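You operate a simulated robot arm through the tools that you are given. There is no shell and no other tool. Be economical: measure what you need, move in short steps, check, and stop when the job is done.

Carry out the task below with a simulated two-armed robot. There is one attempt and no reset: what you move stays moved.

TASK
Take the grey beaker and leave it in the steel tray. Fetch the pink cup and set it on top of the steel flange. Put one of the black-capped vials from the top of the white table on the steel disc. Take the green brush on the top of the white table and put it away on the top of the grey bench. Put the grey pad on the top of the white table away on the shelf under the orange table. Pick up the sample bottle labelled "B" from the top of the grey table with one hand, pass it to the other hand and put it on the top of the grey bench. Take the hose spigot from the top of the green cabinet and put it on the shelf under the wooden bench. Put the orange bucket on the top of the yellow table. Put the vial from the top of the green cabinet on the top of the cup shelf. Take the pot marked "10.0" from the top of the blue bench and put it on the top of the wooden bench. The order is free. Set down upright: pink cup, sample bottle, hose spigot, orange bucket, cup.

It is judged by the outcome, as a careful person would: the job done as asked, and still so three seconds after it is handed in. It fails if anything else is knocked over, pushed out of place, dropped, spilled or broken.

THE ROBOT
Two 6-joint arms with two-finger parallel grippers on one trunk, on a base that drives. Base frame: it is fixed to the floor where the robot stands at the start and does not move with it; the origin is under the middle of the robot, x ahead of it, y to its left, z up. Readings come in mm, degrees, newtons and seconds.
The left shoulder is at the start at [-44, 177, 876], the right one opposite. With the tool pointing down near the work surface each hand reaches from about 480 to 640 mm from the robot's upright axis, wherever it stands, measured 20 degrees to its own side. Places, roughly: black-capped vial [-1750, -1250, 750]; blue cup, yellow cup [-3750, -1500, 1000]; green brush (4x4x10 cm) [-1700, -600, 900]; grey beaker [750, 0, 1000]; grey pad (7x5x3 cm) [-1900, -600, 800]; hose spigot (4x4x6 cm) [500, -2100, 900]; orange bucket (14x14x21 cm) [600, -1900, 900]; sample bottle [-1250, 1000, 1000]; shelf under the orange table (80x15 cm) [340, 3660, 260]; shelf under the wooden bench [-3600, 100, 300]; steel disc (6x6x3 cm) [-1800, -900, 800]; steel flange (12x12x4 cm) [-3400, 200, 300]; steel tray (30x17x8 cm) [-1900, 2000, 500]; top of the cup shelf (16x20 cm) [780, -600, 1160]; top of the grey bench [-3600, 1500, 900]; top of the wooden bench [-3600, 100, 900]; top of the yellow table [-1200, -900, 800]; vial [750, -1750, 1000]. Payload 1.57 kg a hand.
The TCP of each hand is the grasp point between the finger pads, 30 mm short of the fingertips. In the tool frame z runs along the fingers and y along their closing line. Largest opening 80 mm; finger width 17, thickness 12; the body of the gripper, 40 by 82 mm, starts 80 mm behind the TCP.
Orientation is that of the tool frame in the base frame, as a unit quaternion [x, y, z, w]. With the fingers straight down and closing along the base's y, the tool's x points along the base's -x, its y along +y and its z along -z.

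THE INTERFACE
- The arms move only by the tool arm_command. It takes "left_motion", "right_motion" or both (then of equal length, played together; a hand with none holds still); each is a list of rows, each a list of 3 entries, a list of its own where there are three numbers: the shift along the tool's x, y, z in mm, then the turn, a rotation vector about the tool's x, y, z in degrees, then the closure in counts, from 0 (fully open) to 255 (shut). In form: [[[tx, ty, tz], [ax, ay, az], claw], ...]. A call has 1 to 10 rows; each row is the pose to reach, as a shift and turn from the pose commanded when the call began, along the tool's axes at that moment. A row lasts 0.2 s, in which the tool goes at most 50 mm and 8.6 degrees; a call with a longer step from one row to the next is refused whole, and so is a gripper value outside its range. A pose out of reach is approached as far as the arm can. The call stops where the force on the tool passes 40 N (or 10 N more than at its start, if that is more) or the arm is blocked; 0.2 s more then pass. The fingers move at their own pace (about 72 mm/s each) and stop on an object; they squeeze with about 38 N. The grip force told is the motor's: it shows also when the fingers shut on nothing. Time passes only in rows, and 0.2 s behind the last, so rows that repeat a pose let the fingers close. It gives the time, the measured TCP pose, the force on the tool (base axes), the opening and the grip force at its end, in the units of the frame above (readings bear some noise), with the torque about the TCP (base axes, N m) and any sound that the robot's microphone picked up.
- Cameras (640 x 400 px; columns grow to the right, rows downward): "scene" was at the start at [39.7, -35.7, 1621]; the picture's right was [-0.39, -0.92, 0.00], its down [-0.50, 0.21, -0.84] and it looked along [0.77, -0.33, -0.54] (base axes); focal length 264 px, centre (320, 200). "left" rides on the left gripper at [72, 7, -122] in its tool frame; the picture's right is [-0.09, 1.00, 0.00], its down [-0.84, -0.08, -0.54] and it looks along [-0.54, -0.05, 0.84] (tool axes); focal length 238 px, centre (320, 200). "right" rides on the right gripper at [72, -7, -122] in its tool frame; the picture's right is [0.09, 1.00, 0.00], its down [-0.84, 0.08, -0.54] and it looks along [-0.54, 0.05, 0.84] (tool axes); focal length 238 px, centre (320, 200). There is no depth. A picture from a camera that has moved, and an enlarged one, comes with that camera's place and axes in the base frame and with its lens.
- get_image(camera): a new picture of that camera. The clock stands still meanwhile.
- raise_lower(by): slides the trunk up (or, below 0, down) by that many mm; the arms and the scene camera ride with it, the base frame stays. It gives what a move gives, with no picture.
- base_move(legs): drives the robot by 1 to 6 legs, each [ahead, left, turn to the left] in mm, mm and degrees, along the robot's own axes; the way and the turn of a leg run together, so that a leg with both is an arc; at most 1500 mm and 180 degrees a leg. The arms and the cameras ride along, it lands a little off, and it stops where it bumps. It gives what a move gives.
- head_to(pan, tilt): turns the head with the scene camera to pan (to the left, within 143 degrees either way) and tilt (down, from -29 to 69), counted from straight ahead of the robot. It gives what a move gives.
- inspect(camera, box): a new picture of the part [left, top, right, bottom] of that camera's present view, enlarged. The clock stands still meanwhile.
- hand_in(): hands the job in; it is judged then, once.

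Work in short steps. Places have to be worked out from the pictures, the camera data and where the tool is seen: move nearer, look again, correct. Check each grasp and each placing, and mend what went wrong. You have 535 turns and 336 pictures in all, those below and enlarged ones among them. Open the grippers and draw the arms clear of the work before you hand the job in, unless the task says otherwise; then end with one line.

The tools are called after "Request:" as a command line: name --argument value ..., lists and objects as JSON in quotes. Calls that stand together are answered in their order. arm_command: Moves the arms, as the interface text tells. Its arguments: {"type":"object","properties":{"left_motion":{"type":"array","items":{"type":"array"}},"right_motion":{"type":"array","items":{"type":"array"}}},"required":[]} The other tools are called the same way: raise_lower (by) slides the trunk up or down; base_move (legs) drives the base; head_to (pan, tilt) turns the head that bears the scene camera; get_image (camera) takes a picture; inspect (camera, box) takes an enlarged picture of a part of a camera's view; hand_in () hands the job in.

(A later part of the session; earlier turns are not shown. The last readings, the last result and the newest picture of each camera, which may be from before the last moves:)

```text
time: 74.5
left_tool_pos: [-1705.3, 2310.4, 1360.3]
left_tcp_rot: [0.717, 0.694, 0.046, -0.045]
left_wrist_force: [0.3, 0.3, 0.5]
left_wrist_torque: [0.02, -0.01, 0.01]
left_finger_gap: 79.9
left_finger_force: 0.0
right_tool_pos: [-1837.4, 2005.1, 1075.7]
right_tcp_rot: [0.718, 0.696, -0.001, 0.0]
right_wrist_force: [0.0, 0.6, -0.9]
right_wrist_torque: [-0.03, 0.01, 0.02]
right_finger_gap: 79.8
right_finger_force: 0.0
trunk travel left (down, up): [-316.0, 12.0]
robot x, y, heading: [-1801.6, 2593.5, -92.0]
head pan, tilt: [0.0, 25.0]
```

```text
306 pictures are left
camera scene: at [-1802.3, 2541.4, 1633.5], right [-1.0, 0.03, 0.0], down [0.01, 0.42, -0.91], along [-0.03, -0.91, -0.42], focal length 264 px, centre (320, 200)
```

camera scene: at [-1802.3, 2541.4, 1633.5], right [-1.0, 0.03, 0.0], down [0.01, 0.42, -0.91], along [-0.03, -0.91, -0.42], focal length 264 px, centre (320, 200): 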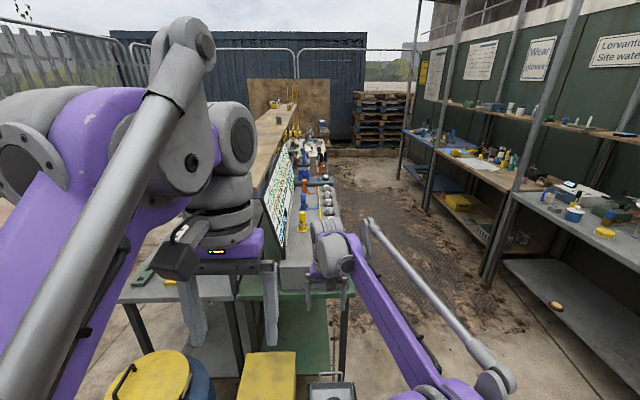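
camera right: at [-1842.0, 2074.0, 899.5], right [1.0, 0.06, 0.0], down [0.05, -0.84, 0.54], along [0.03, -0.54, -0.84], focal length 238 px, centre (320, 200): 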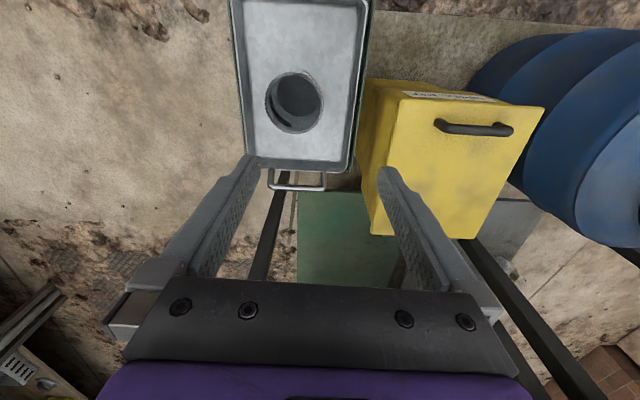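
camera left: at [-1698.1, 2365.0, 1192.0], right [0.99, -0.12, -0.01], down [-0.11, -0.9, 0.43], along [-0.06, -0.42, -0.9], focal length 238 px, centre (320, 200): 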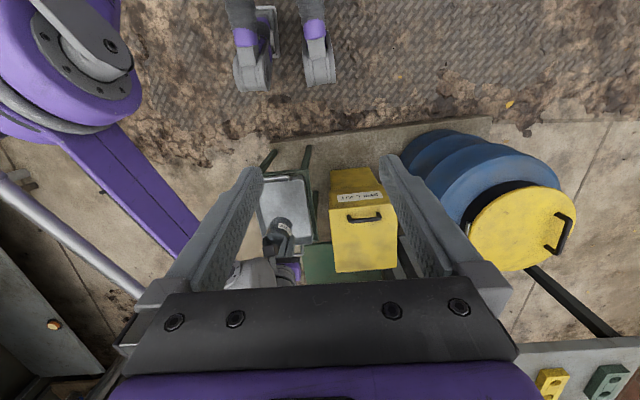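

The wall benches are clear now: grey (y≈1500), wooden (y≈100), blue (y≈-1400). I zoom on them.

Request:
head_to --pan -45 --tilt 22

Request:
inspect --camera "scene" --box '[170, 110, 330, 210]'

Request:
inspect --camera "scene" --box '[270, 140, 480, 300]'

```text
time: 75.6
left_tool_pos: [-1705.2, 2310.8, 1362.6]
left_tcp_rot: [0.717, 0.694, 0.046, -0.045]
left_wrist_force: [0.8, -0.3, 0.3]
left_wrist_torque: [-0.04, 0.01, 0.03]
left_finger_gap: 79.8
left_finger_force: 0.0
right_tool_pos: [-1837.6, 2004.6, 1075.7]
right_tcp_rot: [0.718, 0.696, 0.0, 0.0]
right_wrist_force: [-0.6, -0.7, -0.9]
right_wrist_torque: [-0.01, -0.01, -0.01]
right_finger_gap: 80.3
right_finger_force: 0.0
trunk travel left (down, up): [-316.0, 12.0]
robot x, y, heading: [-1800.4, 2592.0, -92.2]
head pan, tilt: [-45.0, 22.0]
```

```text
4.00 times, centred on (250, 160) of scene
camera zoom: at [-1867.0, 2570.0, 1638.3], right [-0.68, 0.73, 0.0], down [0.27, 0.26, -0.93], along [-0.68, -0.63, -0.37], focal length 1058 px, centre (600, 360)
```

zoom: 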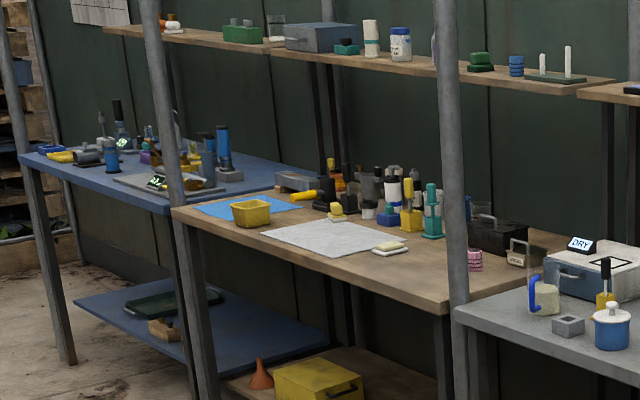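

```text
2.50 times, centred on (375, 220) of scene
camera zoom: at [-1867.0, 2570.0, 1638.3], right [-0.68, 0.73, 0.0], down [0.27, 0.26, -0.93], along [-0.68, -0.63, -0.37], focal length 661 px, centre (182, 150)
```

zoom: 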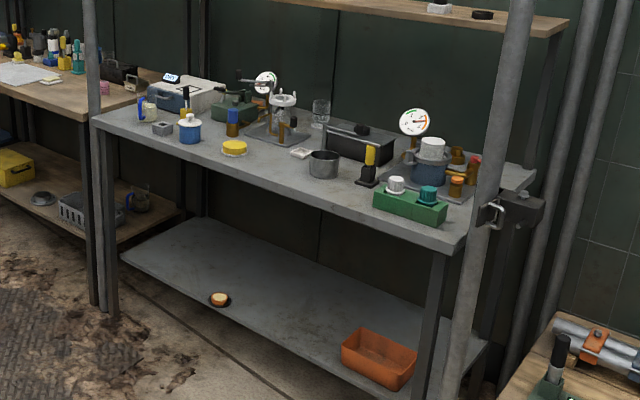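

Pink cup stands on the wooden bench top (near its right end), the steel flange lies on the shelf under it. Next: bottle B on the grey table; I retract the right hand and drive round to its front side.

Request:
arm_command --right_motion '[[[40, 0, -25], [0, 0, 0], 0], [[80, 0, -50], [0, 0, 0], 0], [[120, 0, -75], [0, 0, 0], 0], [[160, 0, -100], [0, 0, 0], 0], [[200, -20, -125], [0, 0, 0], 0]]'

Request:
base_move --legs '[[0, 1300, 0], [0, 0, -88], [0, 1480, 0]]'

Request:
head_to --pan 0 --tilt 45

Request:
get_image --camera "scene"

```text
refused: row 5 steps farther than a row can; nothing moved
```

```text
time: 103.8
left_tool_pos: [-805.3, 968.2, 1361.7]
left_tcp_rot: [0.998, -0.013, 0.065, 0.001]
left_wrist_force: [0.3, -0.3, 0.7]
left_wrist_torque: [-0.04, -0.04, 0.02]
left_finger_gap: 79.9
left_finger_force: 0.0
right_tool_pos: [-1112.3, 1098.7, 1075.6]
right_tcp_rot: [1.0, -0.014, -0.001, 0.0]
right_wrist_force: [0.2, -0.2, 0.2]
right_wrist_torque: [0.01, -0.02, -0.01]
right_finger_gap: 79.9
right_finger_force: 0.0
trunk travel left (down, up): [-316.0, 12.0]
robot x, y, heading: [-525.0, 1065.6, 178.7]
head pan, tilt: [-45.0, 22.0]
```

```text
time: 104.9
left_tool_pos: [-804.7, 968.3, 1361.3]
left_tcp_rot: [0.998, -0.013, 0.065, 0.001]
left_wrist_force: [-0.5, 0.4, 0.7]
left_wrist_torque: [0.02, 0.03, 0.04]
left_finger_gap: 79.8
left_finger_force: 0.1
right_tool_pos: [-1112.4, 1098.2, 1074.9]
right_tcp_rot: [1.0, -0.013, -0.002, 0.0]
right_wrist_force: [-0.4, -0.5, -0.2]
right_wrist_torque: [0.02, -0.01, 0.01]
right_finger_gap: 79.9
right_finger_force: 0.1
trunk travel left (down, up): [-316.0, 12.0]
robot x, y, heading: [-523.0, 1064.2, 178.4]
head pan, tilt: [0.0, 45.0]
```

```text
303 pictures are left
camera scene: at [-562.2, 1066.8, 1602.9], right [0.03, 1.0, 0.0], down [0.71, -0.02, -0.71], along [-0.71, 0.02, -0.71], focal length 264 px, centre (320, 200)
```

scene: 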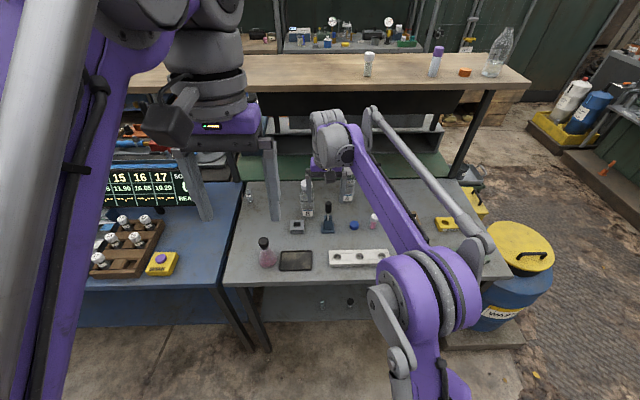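

The drive went cleanly even though the retraction was refused. The right hand is near two bottles; I look through its camera.

Request:
get_image --camera "right"

Request:
get_image --camera "left"

Request:
inspect --camera "scene" --box '[220, 140, 420, 290]'

```text
302 pictures are left
camera right: at [-1040.3, 1102.4, 1198.2], right [0.07, -1.0, 0.0], down [-0.84, -0.06, 0.54], along [-0.54, -0.04, -0.84], focal length 238 px, centre (320, 200)
```

right: 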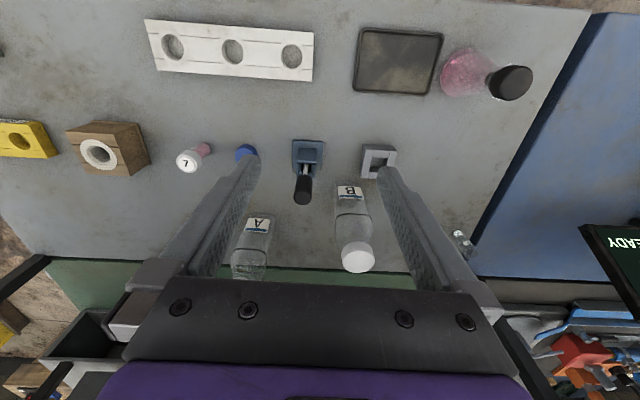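

```text
301 pictures are left
camera left: at [-750.8, 959.8, 1492.0], right [-0.12, -0.99, -0.01], down [-0.9, 0.1, 0.43], along [-0.43, 0.06, -0.9], focal length 238 px, centre (320, 200)
```

left: 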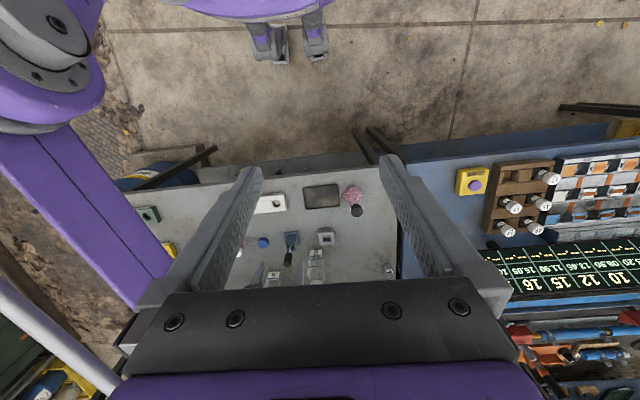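

```text
2.67 times, centred on (320, 215) of scene
camera zoom: at [-562.2, 1066.8, 1602.9], right [0.03, 1.0, 0.0], down [0.71, -0.02, -0.71], along [-0.71, 0.02, -0.71], focal length 705 px, centre (320, 160)
```

zoom: 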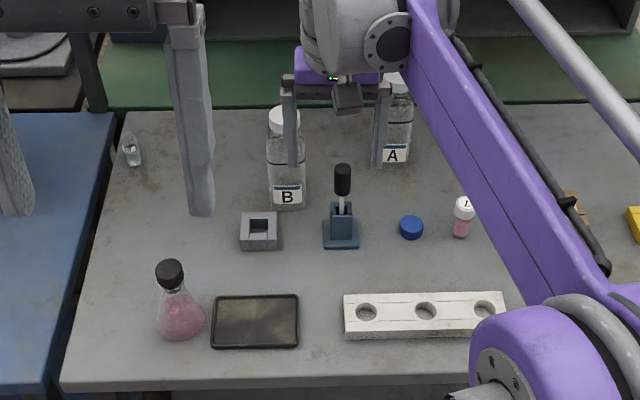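

Bottle B (clear, white cap) stands at about (-1251,1040) with cap top z≈990, diameter ≈52. I shift the base forward and left so the right hand can take it from above.

Request:
base_move --legs '[[110, 110, 1.5]]'

Request:
arm_command --right_motion '[[[0, -25, -40], [0, 0, 0], 0], [[0, -50, -40], [0, 0, 0], 0]]'

Request:
get_image --camera "right"

```text
time: 106.5
left_tool_pos: [-910.5, 855.1, 1362.3]
left_tcp_rot: [0.998, 0.0, 0.064, 0.0]
left_wrist_force: [0.1, -0.6, 0.4]
left_wrist_torque: [-0.01, 0.0, -0.01]
left_finger_gap: 80.1
left_finger_force: 0.1
right_tool_pos: [-1222.5, 978.3, 1075.2]
right_tcp_rot: [1.0, 0.0, 0.0, 0.0]
right_wrist_force: [-0.2, -0.3, 0.0]
right_wrist_torque: [-0.02, -0.02, -0.01]
right_finger_gap: 80.2
right_finger_force: 0.1
trunk travel left (down, up): [-316.0, 12.0]
robot x, y, heading: [-631.5, 959.1, 180.1]
head pan, tilt: [0.0, 45.0]
```

```text
time: 107.1
left_tool_pos: [-912.0, 855.2, 1362.5]
left_tcp_rot: [0.998, 0.0, 0.064, 0.0]
left_wrist_force: [0.7, 0.2, -0.1]
left_wrist_torque: [0.0, 0.0, 0.0]
left_finger_gap: 80.0
left_finger_force: 0.0
right_tool_pos: [-1224.0, 1028.3, 1116.4]
right_tcp_rot: [1.0, 0.0, -0.001, 0.0]
right_wrist_force: [0.4, 0.6, 0.0]
right_wrist_torque: [-0.02, 0.0, -0.03]
right_finger_gap: 79.9
right_finger_force: 0.0
trunk travel left (down, up): [-316.0, 12.0]
robot x, y, heading: [-631.2, 957.7, -179.9]
head pan, tilt: [0.0, 45.0]
```

```text
299 pictures are left
camera right: at [-1151.7, 1033.8, 1238.9], right [0.09, -1.0, 0.0], down [-0.84, -0.08, 0.54], along [-0.54, -0.05, -0.84], focal length 238 px, centre (320, 200)
```

right: 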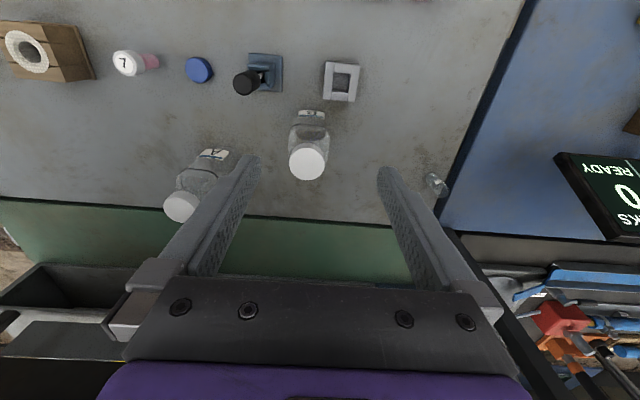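

Cap top refined to (-1264,1037,≈982). Moving over it and descending to grip the cap.

Request:
arm_command --right_motion '[[[-20, -5, 20], [0, 0, 0], 0], [[-40, -9, 60], [0, 0, 0], 0], [[-40, -9, 80], [0, 0, 0], 0]]'

Request:
get_image --camera "right"

```text
time: 107.9
left_tool_pos: [-910.7, 855.0, 1361.6]
left_tcp_rot: [0.998, 0.0, 0.064, 0.0]
left_wrist_force: [0.2, -0.3, 0.4]
left_wrist_torque: [0.0, 0.03, 0.02]
left_finger_gap: 79.9
left_finger_force: 0.1
right_tool_pos: [-1262.7, 1034.8, 1035.5]
right_tcp_rot: [1.0, 0.0, 0.0, 0.0]
right_wrist_force: [0.5, 0.0, 0.1]
right_wrist_torque: [0.0, 0.04, 0.0]
right_finger_gap: 79.9
right_finger_force: 0.1
trunk travel left (down, up): [-316.0, 12.0]
robot x, y, heading: [-634.8, 959.6, 179.9]
head pan, tilt: [0.0, 45.0]
```

```text
298 pictures are left
camera right: at [-1190.2, 1039.9, 1158.9], right [0.09, -1.0, 0.0], down [-0.84, -0.08, 0.54], along [-0.54, -0.05, -0.84], focal length 238 px, centre (320, 200)
```

right: 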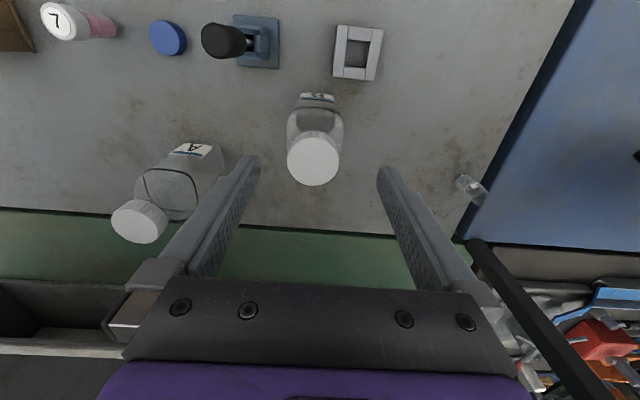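

Aligned. Descending to z≈972 and closing on the cap.

Request:
arm_command --right_motion '[[[-2, -3, 30], [0, 0, 0], 0], [[-2, -3, 50], [0, 0, 0], 0], [[-2, -3, 63], [0, 0, 0], 0], [[-2, -3, 63], [0, 0, 0], 255], [[-2, -3, 63], [0, 0, 0], 255], [[-2, -3, 63], [0, 0, 0], 255], [[-2, -3, 63], [0, 0, 0], 255]]'

Request:
get_image --camera "right"

```text
time: 109.5
left_tool_pos: [-911.2, 857.1, 1362.1]
left_tcp_rot: [0.998, 0.0, 0.065, -0.001]
left_wrist_force: [-0.3, -0.1, -0.2]
left_wrist_torque: [0.02, 0.0, -0.02]
left_finger_gap: 79.9
left_finger_force: 0.1
right_tool_pos: [-1267.2, 1040.4, 972.5]
right_tcp_rot: [1.0, 0.0, -0.001, 0.0]
right_wrist_force: [-0.4, 0.7, 3.2]
right_wrist_torque: [0.02, 0.05, 0.0]
right_finger_gap: 47.4
right_finger_force: 38.0
trunk travel left (down, up): [-316.0, 12.0]
robot x, y, heading: [-631.2, 959.6, 179.9]
head pan, tilt: [0.0, 45.0]
```

```text
297 pictures are left
camera right: at [-1193.6, 1045.2, 1095.1], right [0.09, -1.0, 0.0], down [-0.84, -0.08, 0.54], along [-0.54, -0.05, -0.84], focal length 238 px, centre (320, 200)
```

right: 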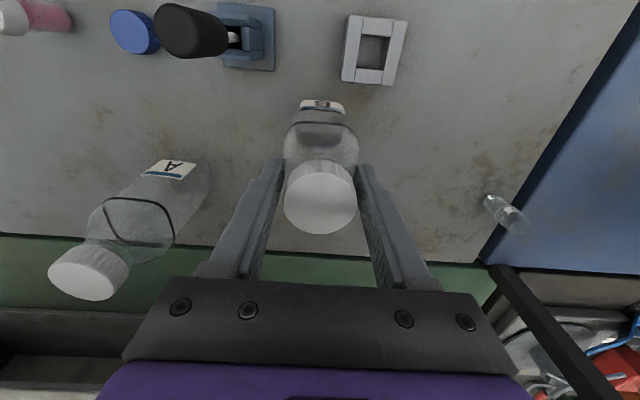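

Grip is shallow (cap top ≈962) and slightly short in x. I reopen, go 10 mm farther and 28 mm lower, and regrip.

Request:
arm_command --right_motion '[[[0, 0, 0], [0, 0, 0], 0], [[0, 0, 0], [0, 0, 0], 0], [[-10, 0, 10], [0, 0, 0], 0], [[-11, 0, 28], [0, 0, 0], 0], [[-11, 0, 28], [0, 0, 0], 255], [[-11, 0, 28], [0, 0, 0], 255], [[-11, 0, 28], [0, 0, 0], 255], [[-11, 0, 28], [0, 0, 0], 255]]'

Request:
get_image --camera "right"

```text
time: 111.3
left_tool_pos: [-912.0, 855.1, 1361.5]
left_tcp_rot: [0.998, 0.001, 0.065, 0.0]
left_wrist_force: [-0.1, 0.5, 0.5]
left_wrist_torque: [0.0, 0.03, -0.04]
left_finger_gap: 79.9
left_finger_force: 0.1
right_tool_pos: [-1275.5, 1038.1, 945.2]
right_tcp_rot: [1.0, 0.0, -0.001, 0.0]
right_wrist_force: [0.1, 0.2, 0.2]
right_wrist_torque: [0.02, -0.01, -0.01]
right_finger_gap: 54.0
right_finger_force: 38.1
trunk travel left (down, up): [-316.0, 12.0]
robot x, y, heading: [-630.6, 966.8, 179.8]
head pan, tilt: [0.0, 45.0]
```

```text
296 pictures are left
camera right: at [-1203.7, 1044.4, 1067.2], right [0.09, -1.0, 0.0], down [-0.84, -0.08, 0.54], along [-0.54, -0.05, -0.84], focal length 238 px, centre (320, 200)
```

right: 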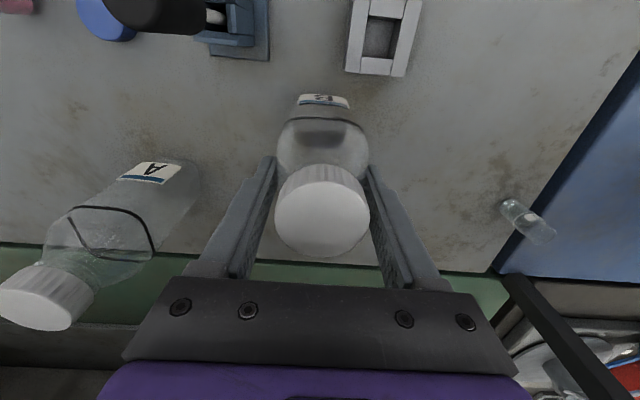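

Secure grip on the upper body (54 mm). Lifting and bringing the bottle back in front of the robot for the hand-over.

Request:
arm_command --right_motion '[[[0, 0, -40], [0, 0, 0], 255], [[0, 0, -85], [0, 0, 0], 255], [[10, 0, -130], [0, 0, 0], 255], [[40, 10, -160], [0, 0, 0], 255], [[75, 25, -185], [0, 0, 0], 255], [[110, 45, -200], [0, 0, 0], 255], [[145, 65, -205], [0, 0, 0], 255], [[164, 70, -205], [0, 0, 0], 255]]'

Request:
get_image --camera "right"

Request:
get_image --camera "left"

```text
time: 113.1
left_tool_pos: [-910.4, 856.0, 1362.4]
left_tcp_rot: [0.998, 0.0, 0.065, -0.001]
left_wrist_force: [0.1, -0.5, 1.2]
left_wrist_torque: [0.0, 0.0, 0.02]
left_finger_gap: 79.9
left_finger_force: 0.0
right_tool_pos: [-1110.7, 970.9, 1151.0]
right_tcp_rot: [1.0, -0.001, -0.001, 0.0]
right_wrist_force: [0.2, 0.6, -0.1]
right_wrist_torque: [-0.02, 0.01, 0.0]
right_finger_gap: 53.9
right_finger_force: 37.7
trunk travel left (down, up): [-316.0, 12.0]
robot x, y, heading: [-634.4, 961.6, 180.0]
head pan, tilt: [0.0, 45.0]
```

```text
295 pictures are left
camera right: at [-1039.1, 976.2, 1274.2], right [0.09, -1.0, 0.0], down [-0.84, -0.08, 0.54], along [-0.54, -0.05, -0.84], focal length 238 px, centre (320, 200)
```

right: 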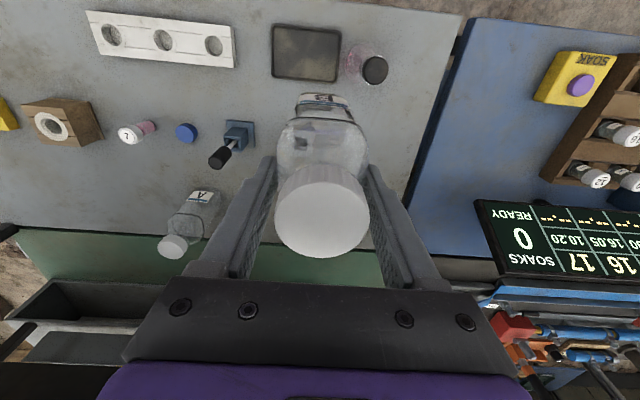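

```text
294 pictures are left
camera left: at [-856.6, 848.3, 1492.0], right [-0.09, -1.0, -0.01], down [-0.9, 0.08, 0.43], along [-0.43, 0.05, -0.9], focal length 238 px, centre (320, 200)
```

left: 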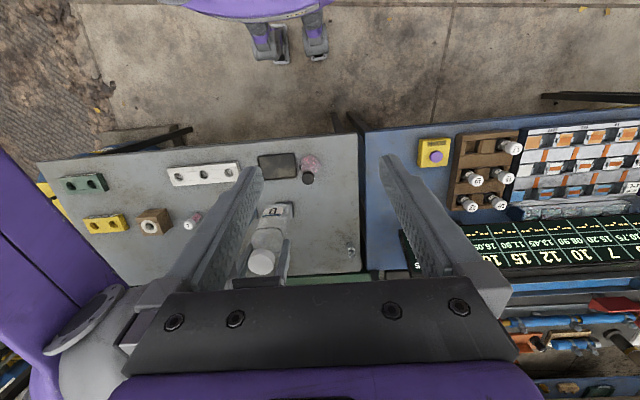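

Bottle held steadily. I now pitch the left hand forward about 45° in steps so it can grip the lower body of the bottle.

Request:
arm_command --left_motion '[[[0, 5, 10], [0, -7.5, 0], 0], [[0, 5, 20], [0, -15, 0], 0], [[0, 5, 30], [0, -22.5, 0], 0], [[0, 5, 40], [0, -30, 0], 0], [[0, 5, 50], [0, -37.5, 0], 0], [[0, 5, 60], [0, -45, 0], 0], [[0, 5, 60], [0, -52.5, 0], 0], [[0, 5, 60], [0, -52.5, 0], 0]]'

Request:
get_image --camera "left"

Request:
get_image --camera "scene"

```text
time: 114.9
left_tool_pos: [-903.2, 851.6, 1302.0]
left_tcp_rot: [0.924, 0.001, -0.384, 0.0]
left_wrist_force: [-0.4, 0.4, -0.4]
left_wrist_torque: [0.05, -0.03, 0.0]
left_finger_gap: 80.1
left_finger_force: 0.0
right_tool_pos: [-1112.8, 969.8, 1151.7]
right_tcp_rot: [1.0, 0.0, -0.002, 0.0]
right_wrist_force: [0.8, -0.3, -0.2]
right_wrist_torque: [0.0, 0.01, -0.01]
right_finger_gap: 53.9
right_finger_force: 37.8
trunk travel left (down, up): [-316.0, 12.0]
robot x, y, heading: [-632.0, 960.1, 179.9]
head pan, tilt: [0.0, 45.0]
```

```text
293 pictures are left
camera left: at [-767.7, 843.9, 1337.2], right [-0.06, -1.0, 0.07], down [-0.21, 0.08, 0.98], along [-0.98, 0.05, -0.21], focal length 238 px, centre (320, 200)
```

left: 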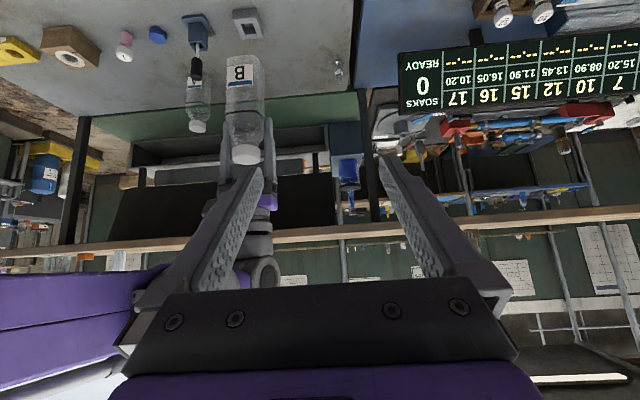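

```text
292 pictures are left
camera scene: at [-671.8, 960.3, 1602.9], right [0.0, 1.0, 0.0], down [0.71, 0.0, -0.71], along [-0.71, 0.0, -0.71], focal length 264 px, centre (320, 200)
```

scene: 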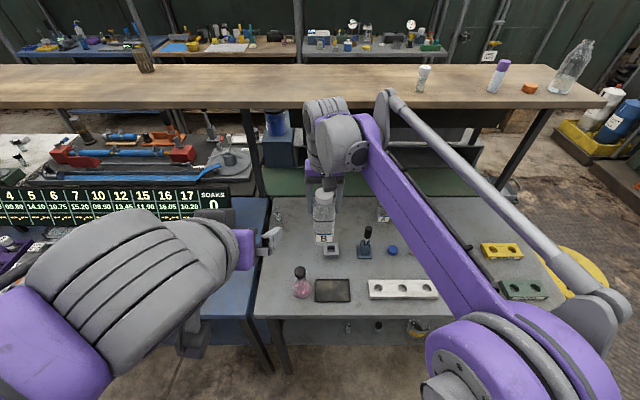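

Left hand is pitched 45°. Now yaw it 25° toward the bottle and approach to a pre-grasp point about 130 mm short of it.

Request:
arm_command --left_motion '[[[2, -16, 37], [5.9, 0, 5.9], 0], [[4, -32, 75], [11.8, 0, 11.8], 0], [[6, -48, 112], [17.7, 0, 17.7], 0], [[8, -64, 150], [17.7, 0, 17.7], 0], [[10, -80, 187], [17.7, 0, 17.7], 0], [[10, -80, 187], [17.7, 0, 17.7], 0]]'

Request:
get_image --camera "left"

Request:
get_image --camera "scene"

```text
time: 116.3
left_tool_pos: [-1029.2, 931.8, 1166.0]
left_tcp_rot: [0.901, -0.201, -0.374, -0.083]
left_wrist_force: [0.7, -0.4, 0.1]
left_wrist_torque: [0.0, -0.01, 0.01]
left_finger_gap: 80.1
left_finger_force: 0.1
right_tool_pos: [-1111.3, 970.2, 1150.8]
right_tcp_rot: [1.0, 0.0, -0.001, 0.0]
right_wrist_force: [-0.3, 0.4, -1.2]
right_wrist_torque: [-0.03, 0.02, 0.0]
right_finger_gap: 53.7
right_finger_force: 37.9
trunk travel left (down, up): [-316.0, 12.0]
robot x, y, heading: [-630.5, 962.0, 180.1]
head pan, tilt: [0.0, 45.0]
```

```text
291 pictures are left
camera left: at [-908.3, 866.6, 1201.8], right [-0.48, -0.87, 0.07], down [-0.15, 0.16, 0.98], along [-0.86, 0.46, -0.21], focal length 238 px, centre (320, 200)
```

left: 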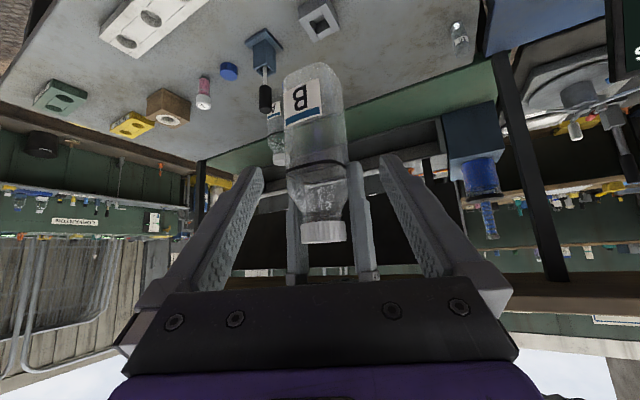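

```text
290 pictures are left
camera scene: at [-670.6, 959.6, 1602.9], right [0.0, 1.0, 0.0], down [0.71, 0.0, -0.71], along [-0.71, 0.0, -0.71], focal length 264 px, centre (320, 200)
```

scene: 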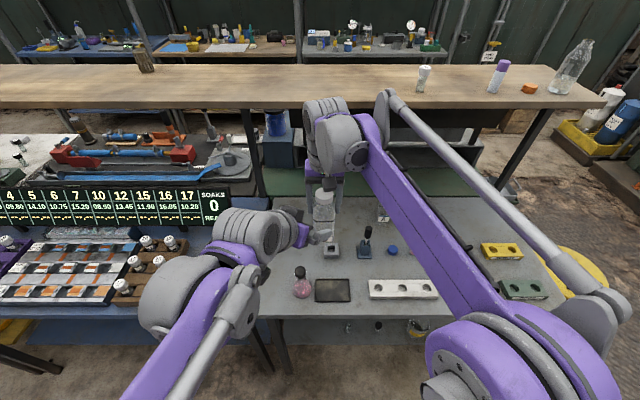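

Bottle lies centred between the left fingers. Advancing 138 mm and closing the left hand on the lower body while the right keeps hold.

Request:
arm_command --left_motion '[[[2, 0, 40], [0, 0, 0], 0], [[4, 0, 80], [0, 0, 0], 0], [[6, 0, 110], [0, 0, 0], 0], [[8, 0, 138], [0, 0, 0], 0], [[8, 0, 138], [0, 0, 0], 255], [[8, 0, 138], [0, 0, 0], 255], [[8, 0, 138], [0, 0, 0], 255], [[8, 0, 138], [0, 0, 0], 255]]'

Request:
get_image --camera "left"

```text
time: 118.1
left_tool_pos: [-1112.6, 966.7, 1060.0]
left_tcp_rot: [0.902, -0.2, -0.374, -0.083]
left_wrist_force: [31.5, 3.3, 6.1]
left_wrist_torque: [-0.13, 2.36, 0.5]
left_finger_gap: 66.0
left_finger_force: 37.7
right_tool_pos: [-1113.5, 969.0, 1152.0]
right_tcp_rot: [1.0, 0.001, -0.003, 0.001]
right_wrist_force: [-31.2, -3.4, -5.9]
right_wrist_torque: [-0.24, 0.49, -0.54]
right_finger_gap: 54.3
right_finger_force: 37.3
trunk travel left (down, up): [-316.0, 12.0]
robot x, y, heading: [-633.2, 959.9, 179.9]
head pan, tilt: [0.0, 45.0]
```

```text
289 pictures are left
camera left: at [-992.4, 902.7, 1095.5], right [-0.48, -0.87, 0.07], down [-0.16, 0.16, 0.97], along [-0.86, 0.46, -0.21], focal length 238 px, centre (320, 200)
```

left: 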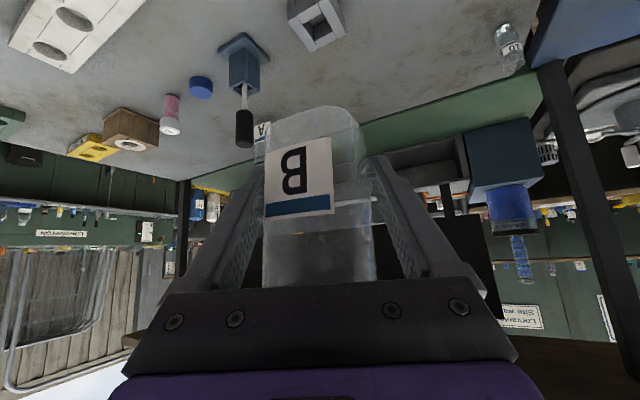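

The bottle is square in section, so the 25° yaw grips it on corners. I open the left hand, turn it back to be square with the bottle around the same point, and close again.

Request:
arm_command --left_motion '[[[0, 0, 0], [0, 0, 0], 0], [[0, 0, 0], [0, 0, 0], 0], [[0, 0, 0], [-5.9, 0, -5.9], 0], [[0, 0, 0], [-11.8, 0, -11.8], 0], [[0, 0, 0], [-17.7, 0, -17.7], 0], [[0, 0, 0], [-17.7, 0, -17.7], 0]]'

Request:
get_image --camera "left"

Request:
get_image --camera "right"

```text
time: 119.5
left_tool_pos: [-1111.0, 968.8, 1060.0]
left_tcp_rot: [0.923, 0.0, -0.384, 0.0]
left_wrist_force: [-0.6, 0.4, 0.0]
left_wrist_torque: [0.0, 0.02, -0.02]
left_finger_gap: 80.0
left_finger_force: 0.1
right_tool_pos: [-1111.5, 970.1, 1151.2]
right_tcp_rot: [1.0, 0.001, 0.001, 0.0]
right_wrist_force: [0.0, 0.7, -0.3]
right_wrist_torque: [0.0, 0.04, 0.01]
right_finger_gap: 54.1
right_finger_force: 38.4
trunk travel left (down, up): [-316.0, 12.0]
robot x, y, heading: [-634.5, 962.9, 180.2]
head pan, tilt: [0.0, 45.0]
```

```text
288 pictures are left
camera left: at [-976.3, 960.9, 1095.1], right [-0.06, -1.0, 0.07], down [-0.21, 0.08, 0.98], along [-0.98, 0.05, -0.21], focal length 238 px, centre (320, 200)
```

left: 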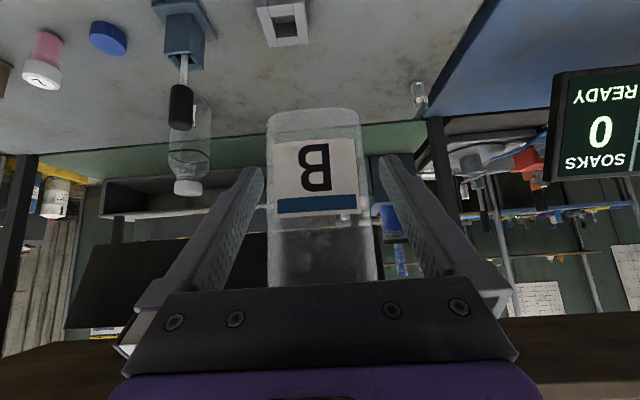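

```text
287 pictures are left
camera right: at [-1039.3, 975.4, 1274.3], right [0.09, -1.0, 0.0], down [-0.84, -0.08, 0.54], along [-0.54, -0.05, -0.84], focal length 238 px, centre (320, 200)
```

right: 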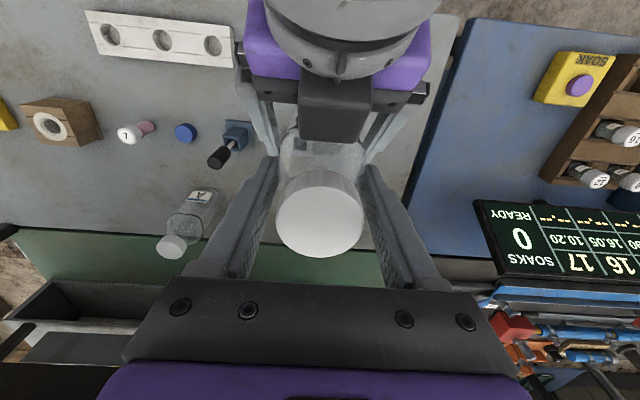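

Now square with the bottle and centred. Closing the left hand.

Request:
arm_command --left_motion '[[[0, 0, 0], [0, 0, 0], 255], [[0, 0, 0], [0, 0, 0], 255], [[0, 0, 0], [0, 0, 0], 255], [[0, 0, 0], [0, 0, 0], 255]]'

```text
time: 120.5
left_tool_pos: [-1112.0, 968.5, 1059.6]
left_tcp_rot: [0.923, 0.0, -0.384, 0.0]
left_wrist_force: [-2.5, 12.6, -4.4]
left_wrist_torque: [-0.38, -0.07, 0.08]
left_finger_gap: 54.1
left_finger_force: 37.9
right_tool_pos: [-1111.3, 967.8, 1152.6]
right_tcp_rot: [1.0, 0.002, 0.0, 0.001]
right_wrist_force: [4.8, -12.4, 4.3]
right_wrist_torque: [-0.71, -0.23, -0.07]
right_finger_gap: 53.9
right_finger_force: 38.2
trunk travel left (down, up): [-316.0, 12.0]
robot x, y, heading: [-634.7, 963.6, 180.2]
head pan, tilt: [0.0, 45.0]
```

Both hands hold it (54 mm). Releasing the right hand and lifting it clear.

Request:
arm_command --right_motion '[[[0, 0, 0], [0, 0, 0], 120], [[0, 0, 0], [0, 0, 0], 60], [[0, 0, 0], [0, 0, 0], 0], [[0, 0, 0], [0, 0, 0], 0], [[0, 0, -40], [0, 0, 0], 0], [[0, 0, -80], [0, 0, 0], 0], [[0, -20, -110], [0, 0, 0], 0], [[0, -60, -130], [0, 0, 0], 0], [[0, -100, -150], [0, 0, 0], 0]]'

Request:
get_image --camera "right"

Request:
get_image --camera "left"

```text
time: 122.5
left_tool_pos: [-1111.4, 968.6, 1060.0]
left_tcp_rot: [0.924, 0.001, -0.383, 0.001]
left_wrist_force: [-0.7, -0.1, -0.6]
left_wrist_torque: [0.0, 0.03, 0.04]
left_finger_gap: 54.1
left_finger_force: 38.0
right_tool_pos: [-1110.7, 1071.8, 1299.3]
right_tcp_rot: [1.0, 0.0, -0.001, 0.001]
right_wrist_force: [1.5, 0.1, -0.3]
right_wrist_torque: [0.01, -0.01, 0.05]
right_finger_gap: 79.9
right_finger_force: 0.1
trunk travel left (down, up): [-316.0, 12.0]
robot x, y, heading: [-632.7, 963.4, -179.7]
head pan, tilt: [0.0, 45.0]
```

```text
286 pictures are left
camera right: at [-1037.8, 1077.6, 1421.4], right [0.09, -1.0, 0.0], down [-0.84, -0.08, 0.54], along [-0.54, -0.05, -0.84], focal length 238 px, centre (320, 200)
```

right: 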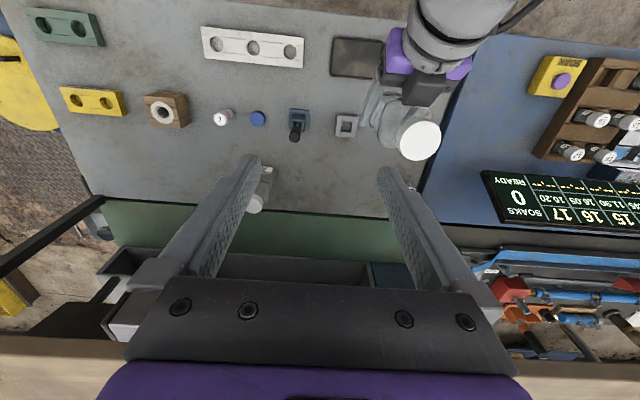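

```text
285 pictures are left
camera left: at [-976.5, 961.6, 1095.0], right [-0.06, -1.0, 0.07], down [-0.21, 0.08, 0.98], along [-0.98, 0.05, -0.21], focal length 238 px, centre (320, 200)
```

left: 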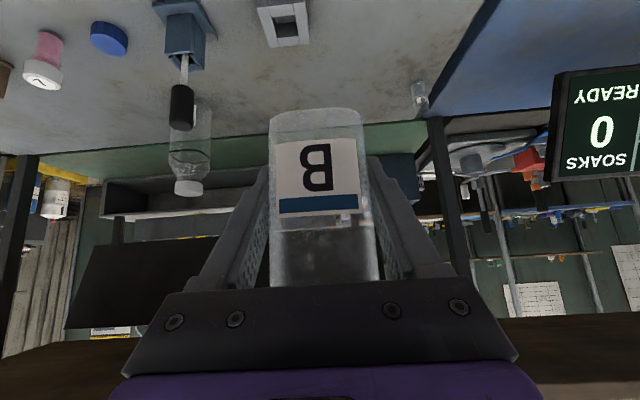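

Hand-over complete; the left hand holds bottle B upright. Drawing both hands in and driving round the tables into the back aisle to the grey bench.

Request:
arm_command --left_motion '[[[14, 0, -42], [0, 0, 0], 255], [[28, 0, -84], [0, 0, 0], 255], [[43, 0, -127], [0, 0, 0], 255]]' --right_motion '[[[45, -10, 0], [0, 0, 0], 0], [[90, -20, 0], [0, 0, 0], 0], [[135, -30, 0], [0, 0, 0], 0]]'

Request:
base_move --legs '[[0, -1450, 0], [0, -150, 0], [1500, 0, 0], [480, 0, 0], [0, 930, 0]]'

Request:
head_to --pan 0 --tilt 38

Request:
get_image --camera "scene"

```text
time: 123.3
left_tool_pos: [-989.2, 966.9, 1122.6]
left_tcp_rot: [0.924, 0.0, -0.383, 0.0]
left_wrist_force: [1.3, 0.3, -0.5]
left_wrist_torque: [0.0, 0.03, 0.01]
left_finger_gap: 54.5
left_finger_force: 38.4
right_tool_pos: [-972.6, 1100.2, 1298.6]
right_tcp_rot: [1.0, 0.001, -0.002, 0.0]
right_wrist_force: [0.0, -0.4, -0.7]
right_wrist_torque: [0.0, 0.02, 0.0]
right_finger_gap: 80.2
right_finger_force: 0.1
trunk travel left (down, up): [-316.0, 12.0]
robot x, y, heading: [-634.5, 956.6, -180.0]
head pan, tilt: [0.0, 45.0]
```

```text
time: 155.6
left_tool_pos: [-2974.3, 1756.7, 1120.3]
left_tcp_rot: [0.923, -0.018, -0.383, -0.008]
left_wrist_force: [0.9, 0.9, 0.1]
left_wrist_torque: [0.0, 0.03, 0.05]
left_finger_gap: 54.2
left_finger_force: 38.0
right_tool_pos: [-2953.7, 1891.1, 1299.0]
right_tcp_rot: [1.0, -0.02, -0.002, 0.0]
right_wrist_force: [0.2, 0.6, -0.5]
right_wrist_torque: [0.0, 0.02, 0.02]
right_finger_gap: 80.1
right_finger_force: 0.0
trunk travel left (down, up): [-316.0, 12.0]
robot x, y, heading: [-2613.8, 1734.0, 177.9]
head pan, tilt: [0.0, 45.0]
```

```text
time: 156.3
left_tool_pos: [-2973.9, 1756.2, 1121.3]
left_tcp_rot: [0.924, -0.018, -0.383, -0.007]
left_wrist_force: [-0.2, 0.4, -0.6]
left_wrist_torque: [0.01, 0.0, 0.0]
left_finger_gap: 54.0
left_finger_force: 38.0
right_tool_pos: [-2952.6, 1890.6, 1297.6]
right_tcp_rot: [1.0, -0.018, 0.0, 0.001]
right_wrist_force: [-0.7, 1.0, -0.2]
right_wrist_torque: [0.01, 0.01, 0.01]
right_finger_gap: 80.0
right_finger_force: 0.1
trunk travel left (down, up): [-316.0, 12.0]
robot x, y, heading: [-2615.1, 1733.8, 177.9]
head pan, tilt: [0.0, 38.0]
```

```text
284 pictures are left
camera scene: at [-2659.0, 1737.3, 1613.1], right [0.04, 1.0, 0.0], down [0.62, -0.02, -0.79], along [-0.79, 0.03, -0.62], focal length 264 px, centre (320, 200)
```

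scene: 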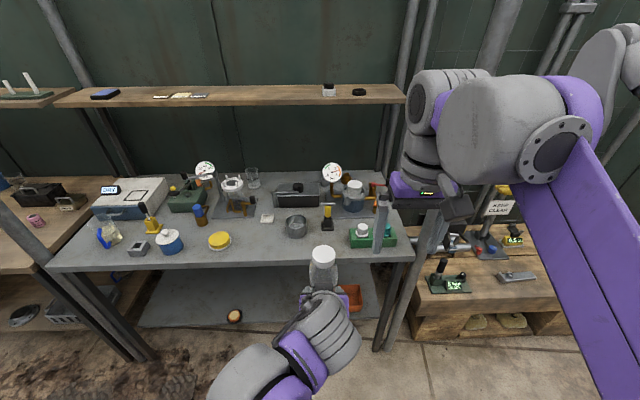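

Free spot on the grey bench between the yellow lid and the silver pot, about (-3345,1540). Driving closer.

Request:
base_move --legs '[[230, 50, 2]]'

Request:
head_to --pan 10 --tilt 50

Request:
get_image --camera "scene"

```text
time: 158.0
left_tool_pos: [-3201.1, 1701.6, 1121.2]
left_tcp_rot: [0.924, -0.002, -0.383, -0.001]
left_wrist_force: [0.1, 0.1, -0.1]
left_wrist_torque: [0.01, 0.0, -0.02]
left_finger_gap: 54.4
left_finger_force: 38.2
right_tool_pos: [-3184.7, 1832.9, 1297.7]
right_tcp_rot: [1.0, -0.001, -0.001, -0.001]
right_wrist_force: [-0.3, -0.2, 0.8]
right_wrist_torque: [-0.02, -0.04, 0.01]
right_finger_gap: 80.0
right_finger_force: 0.1
trunk travel left (down, up): [-316.0, 12.0]
robot x, y, heading: [-2844.6, 1691.6, 179.8]
head pan, tilt: [0.0, 38.0]
```

```text
time: 158.7
left_tool_pos: [-3202.3, 1699.8, 1121.5]
left_tcp_rot: [0.924, -0.003, -0.383, -0.001]
left_wrist_force: [0.7, 0.6, -1.0]
left_wrist_torque: [0.0, -0.02, 0.02]
left_finger_gap: 54.0
left_finger_force: 38.2
right_tool_pos: [-3184.4, 1833.9, 1298.7]
right_tcp_rot: [1.0, -0.002, -0.001, -0.001]
right_wrist_force: [-0.7, -0.5, 0.2]
right_wrist_torque: [-0.01, 0.0, 0.01]
right_finger_gap: 79.7
right_finger_force: 0.2
trunk travel left (down, up): [-316.0, 12.0]
robot x, y, heading: [-2844.3, 1692.3, 179.8]
head pan, tilt: [10.0, 50.0]
```

```text
283 pictures are left
camera scene: at [-2876.1, 1678.5, 1596.0], right [-0.17, 0.99, 0.0], down [0.75, 0.13, -0.64], along [-0.63, -0.11, -0.77], focal length 264 px, centre (320, 200)
```

scene: 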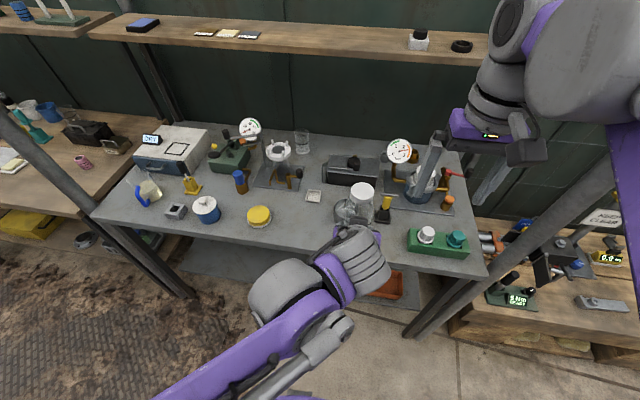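

Bench top is near z≈850; free spot about (-3370,1520). Moving the bottle over the spot.

Request:
arm_command --left_motion '[[[0, 45, 0], [0, 0, 0], 255], [[-15, 85, 25], [0, 0, 0], 255], [[-30, 120, 55], [0, 0, 0], 255], [[-45, 145, 90], [0, 0, 0], 255], [[-60, 165, 125], [0, 0, 0], 255], [[-76, 180, 161], [0, 0, 0], 255], [[-76, 180, 161], [0, 0, 0], 255]]'

Request:
get_image --camera "left"

Request:
get_image --camera "scene"

```text
time: 160.3
left_tool_pos: [-3367.7, 1522.7, 1059.6]
left_tcp_rot: [0.923, -0.003, -0.384, -0.001]
left_wrist_force: [-0.3, -1.1, -0.7]
left_wrist_torque: [-0.02, 0.01, 0.01]
left_finger_gap: 54.2
left_finger_force: 38.2
right_tool_pos: [-3184.0, 1835.3, 1298.5]
right_tcp_rot: [1.0, -0.001, -0.001, 0.0]
right_wrist_force: [0.5, 0.0, 0.0]
right_wrist_torque: [0.03, 0.02, -0.02]
right_finger_gap: 80.0
right_finger_force: 0.0
trunk travel left (down, up): [-316.0, 12.0]
robot x, y, heading: [-2840.9, 1693.8, 179.8]
head pan, tilt: [10.0, 50.0]
```

```text
282 pictures are left
camera left: at [-3232.1, 1515.0, 1095.2], right [-0.07, -1.0, 0.07], down [-0.21, 0.08, 0.98], along [-0.98, 0.05, -0.21], focal length 238 px, centre (320, 200)
```

left: 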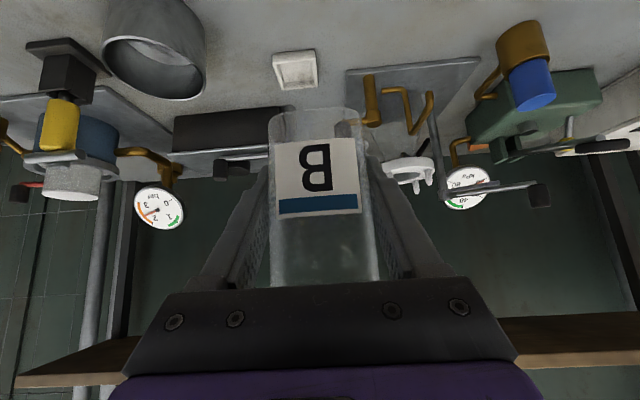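

```text
281 pictures are left
camera scene: at [-2874.7, 1678.8, 1596.0], right [-0.17, 0.99, 0.0], down [0.75, 0.13, -0.64], along [-0.63, -0.11, -0.77], focal length 264 px, centre (320, 200)
```

scene: 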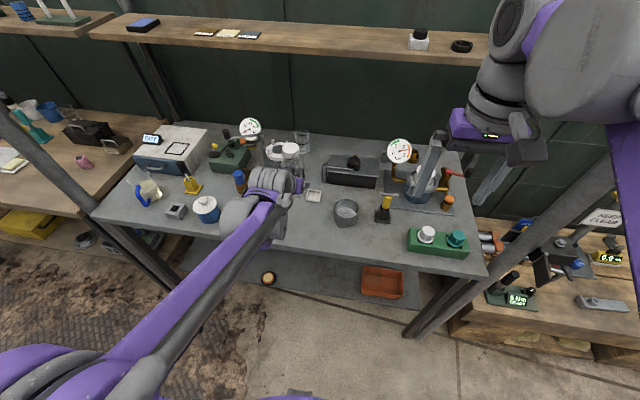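

Clear below. Descending to z≈922, then gently to contact.

Request:
arm_command --left_motion '[[[25, 0, 25], [0, 0, 0], 255], [[50, 0, 50], [0, 0, 0], 255], [[75, 0, 75], [0, 0, 0], 255], [[97, 0, 97], [0, 0, 0], 255], [[97, 0, 97], [0, 0, 0], 255]]'

Request:
arm_command --left_motion '[[[3, 0, 3], [0, 0, 0], 255], [[6, 0, 6], [0, 0, 0], 255], [[9, 0, 9], [0, 0, 0], 255], [[9, 0, 9], [0, 0, 0], 255]]'

Request:
get_image --camera "left"

```text
time: 161.5
left_tool_pos: [-3369.5, 1521.8, 923.3]
left_tcp_rot: [0.924, -0.002, -0.383, -0.001]
left_wrist_force: [0.1, -0.1, 0.0]
left_wrist_torque: [0.0, -0.02, 0.0]
left_finger_gap: 54.1
left_finger_force: 37.8
right_tool_pos: [-3184.1, 1835.2, 1297.0]
right_tcp_rot: [1.0, -0.002, -0.001, 0.0]
right_wrist_force: [-0.2, -0.8, 0.2]
right_wrist_torque: [0.0, -0.02, 0.0]
right_finger_gap: 80.1
right_finger_force: 0.1
trunk travel left (down, up): [-316.0, 12.0]
robot x, y, heading: [-2845.6, 1692.0, 179.8]
head pan, tilt: [10.0, 50.0]
```

```text
time: 162.5
left_tool_pos: [-3371.3, 1520.9, 911.1]
left_tcp_rot: [0.923, -0.003, -0.384, -0.001]
left_wrist_force: [0.6, 0.4, -0.6]
left_wrist_torque: [-0.01, 0.04, -0.05]
left_finger_gap: 54.1
left_finger_force: 38.6
right_tool_pos: [-3185.5, 1834.6, 1298.7]
right_tcp_rot: [1.0, -0.001, -0.001, 0.001]
right_wrist_force: [-0.5, -0.5, -0.4]
right_wrist_torque: [-0.02, 0.01, -0.01]
right_finger_gap: 80.0
right_finger_force: 0.1
trunk travel left (down, up): [-316.0, 12.0]
robot x, y, heading: [-2844.3, 1693.5, 179.5]
head pan, tilt: [10.0, 50.0]
```

```text
280 pictures are left
camera left: at [-3235.3, 1513.4, 945.7], right [-0.07, -1.0, 0.07], down [-0.21, 0.08, 0.98], along [-0.98, 0.05, -0.21], focal length 238 px, centre (320, 200)
```

left: 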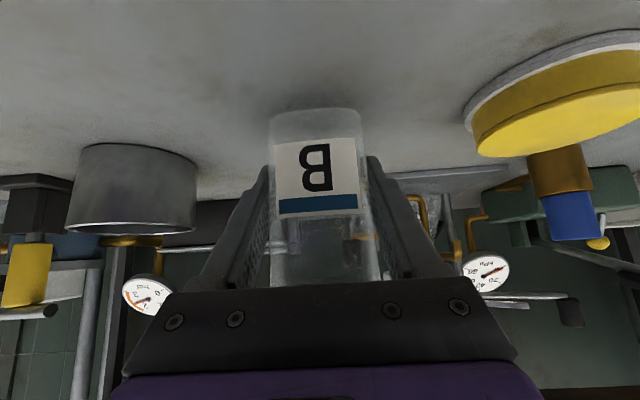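

Nearly down (shadow close under the bottle). Continuing in 4 mm steps until force rises.

Request:
arm_command --left_motion '[[[3, 0, 3], [0, 0, 0], 255], [[6, 0, 6], [0, 0, 0], 255], [[9, 0, 9], [0, 0, 0], 255], [[9, 0, 9], [0, 0, 0], 255]]'

```text
time: 163.5
left_tool_pos: [-3369.5, 1522.8, 899.5]
left_tcp_rot: [0.924, -0.003, -0.383, -0.001]
left_wrist_force: [0.4, -1.2, 7.4]
left_wrist_torque: [0.01, -0.13, -0.01]
left_finger_gap: 54.1
left_finger_force: 38.1
right_tool_pos: [-3184.9, 1834.3, 1298.6]
right_tcp_rot: [1.0, -0.001, -0.001, 0.0]
right_wrist_force: [0.5, -0.1, 0.3]
right_wrist_torque: [0.02, -0.06, 0.01]
right_finger_gap: 80.0
right_finger_force: 0.0
trunk travel left (down, up): [-316.0, 12.0]
robot x, y, heading: [-2842.6, 1693.4, 179.7]
head pan, tilt: [10.0, 50.0]
```

Contact (7 N). Opening and withdrawing along the tool axis.

Request:
arm_command --left_motion '[[[0, 0, 0], [0, 0, 0], 150], [[0, 0, 0], [0, 0, 0], 0], [[0, 0, 0], [0, 0, 0], 0], [[0, 0, -40], [0, 0, 0], 0], [[0, 0, -90], [0, 0, 0], 0], [[0, 0, -140], [0, 0, 0], 0], [[0, 0, -190], [0, 0, 0], 0], [[-20, 0, -230], [0, 0, 0], 0]]'

Request:
get_image --camera "left"

```text
time: 165.3
left_tool_pos: [-3220.9, 1522.9, 1075.5]
left_tcp_rot: [0.923, -0.002, -0.384, -0.001]
left_wrist_force: [-0.2, -0.4, -0.8]
left_wrist_torque: [-0.03, -0.04, 0.01]
left_finger_gap: 79.8
left_finger_force: 0.1
right_tool_pos: [-3185.0, 1835.2, 1298.6]
right_tcp_rot: [1.0, -0.003, -0.001, 0.001]
right_wrist_force: [0.6, -0.3, 0.0]
right_wrist_torque: [0.01, -0.01, -0.04]
right_finger_gap: 80.0
right_finger_force: 0.1
trunk travel left (down, up): [-316.0, 12.0]
robot x, y, heading: [-2843.5, 1690.8, 179.8]
head pan, tilt: [10.0, 50.0]
```

```text
279 pictures are left
camera left: at [-3085.1, 1513.7, 1111.2], right [-0.07, -1.0, 0.07], down [-0.21, 0.08, 0.98], along [-0.98, 0.05, -0.21], focal length 238 px, centre (320, 200)
```

left: 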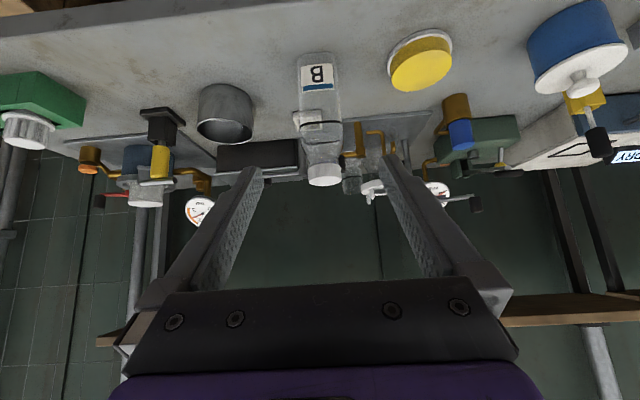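

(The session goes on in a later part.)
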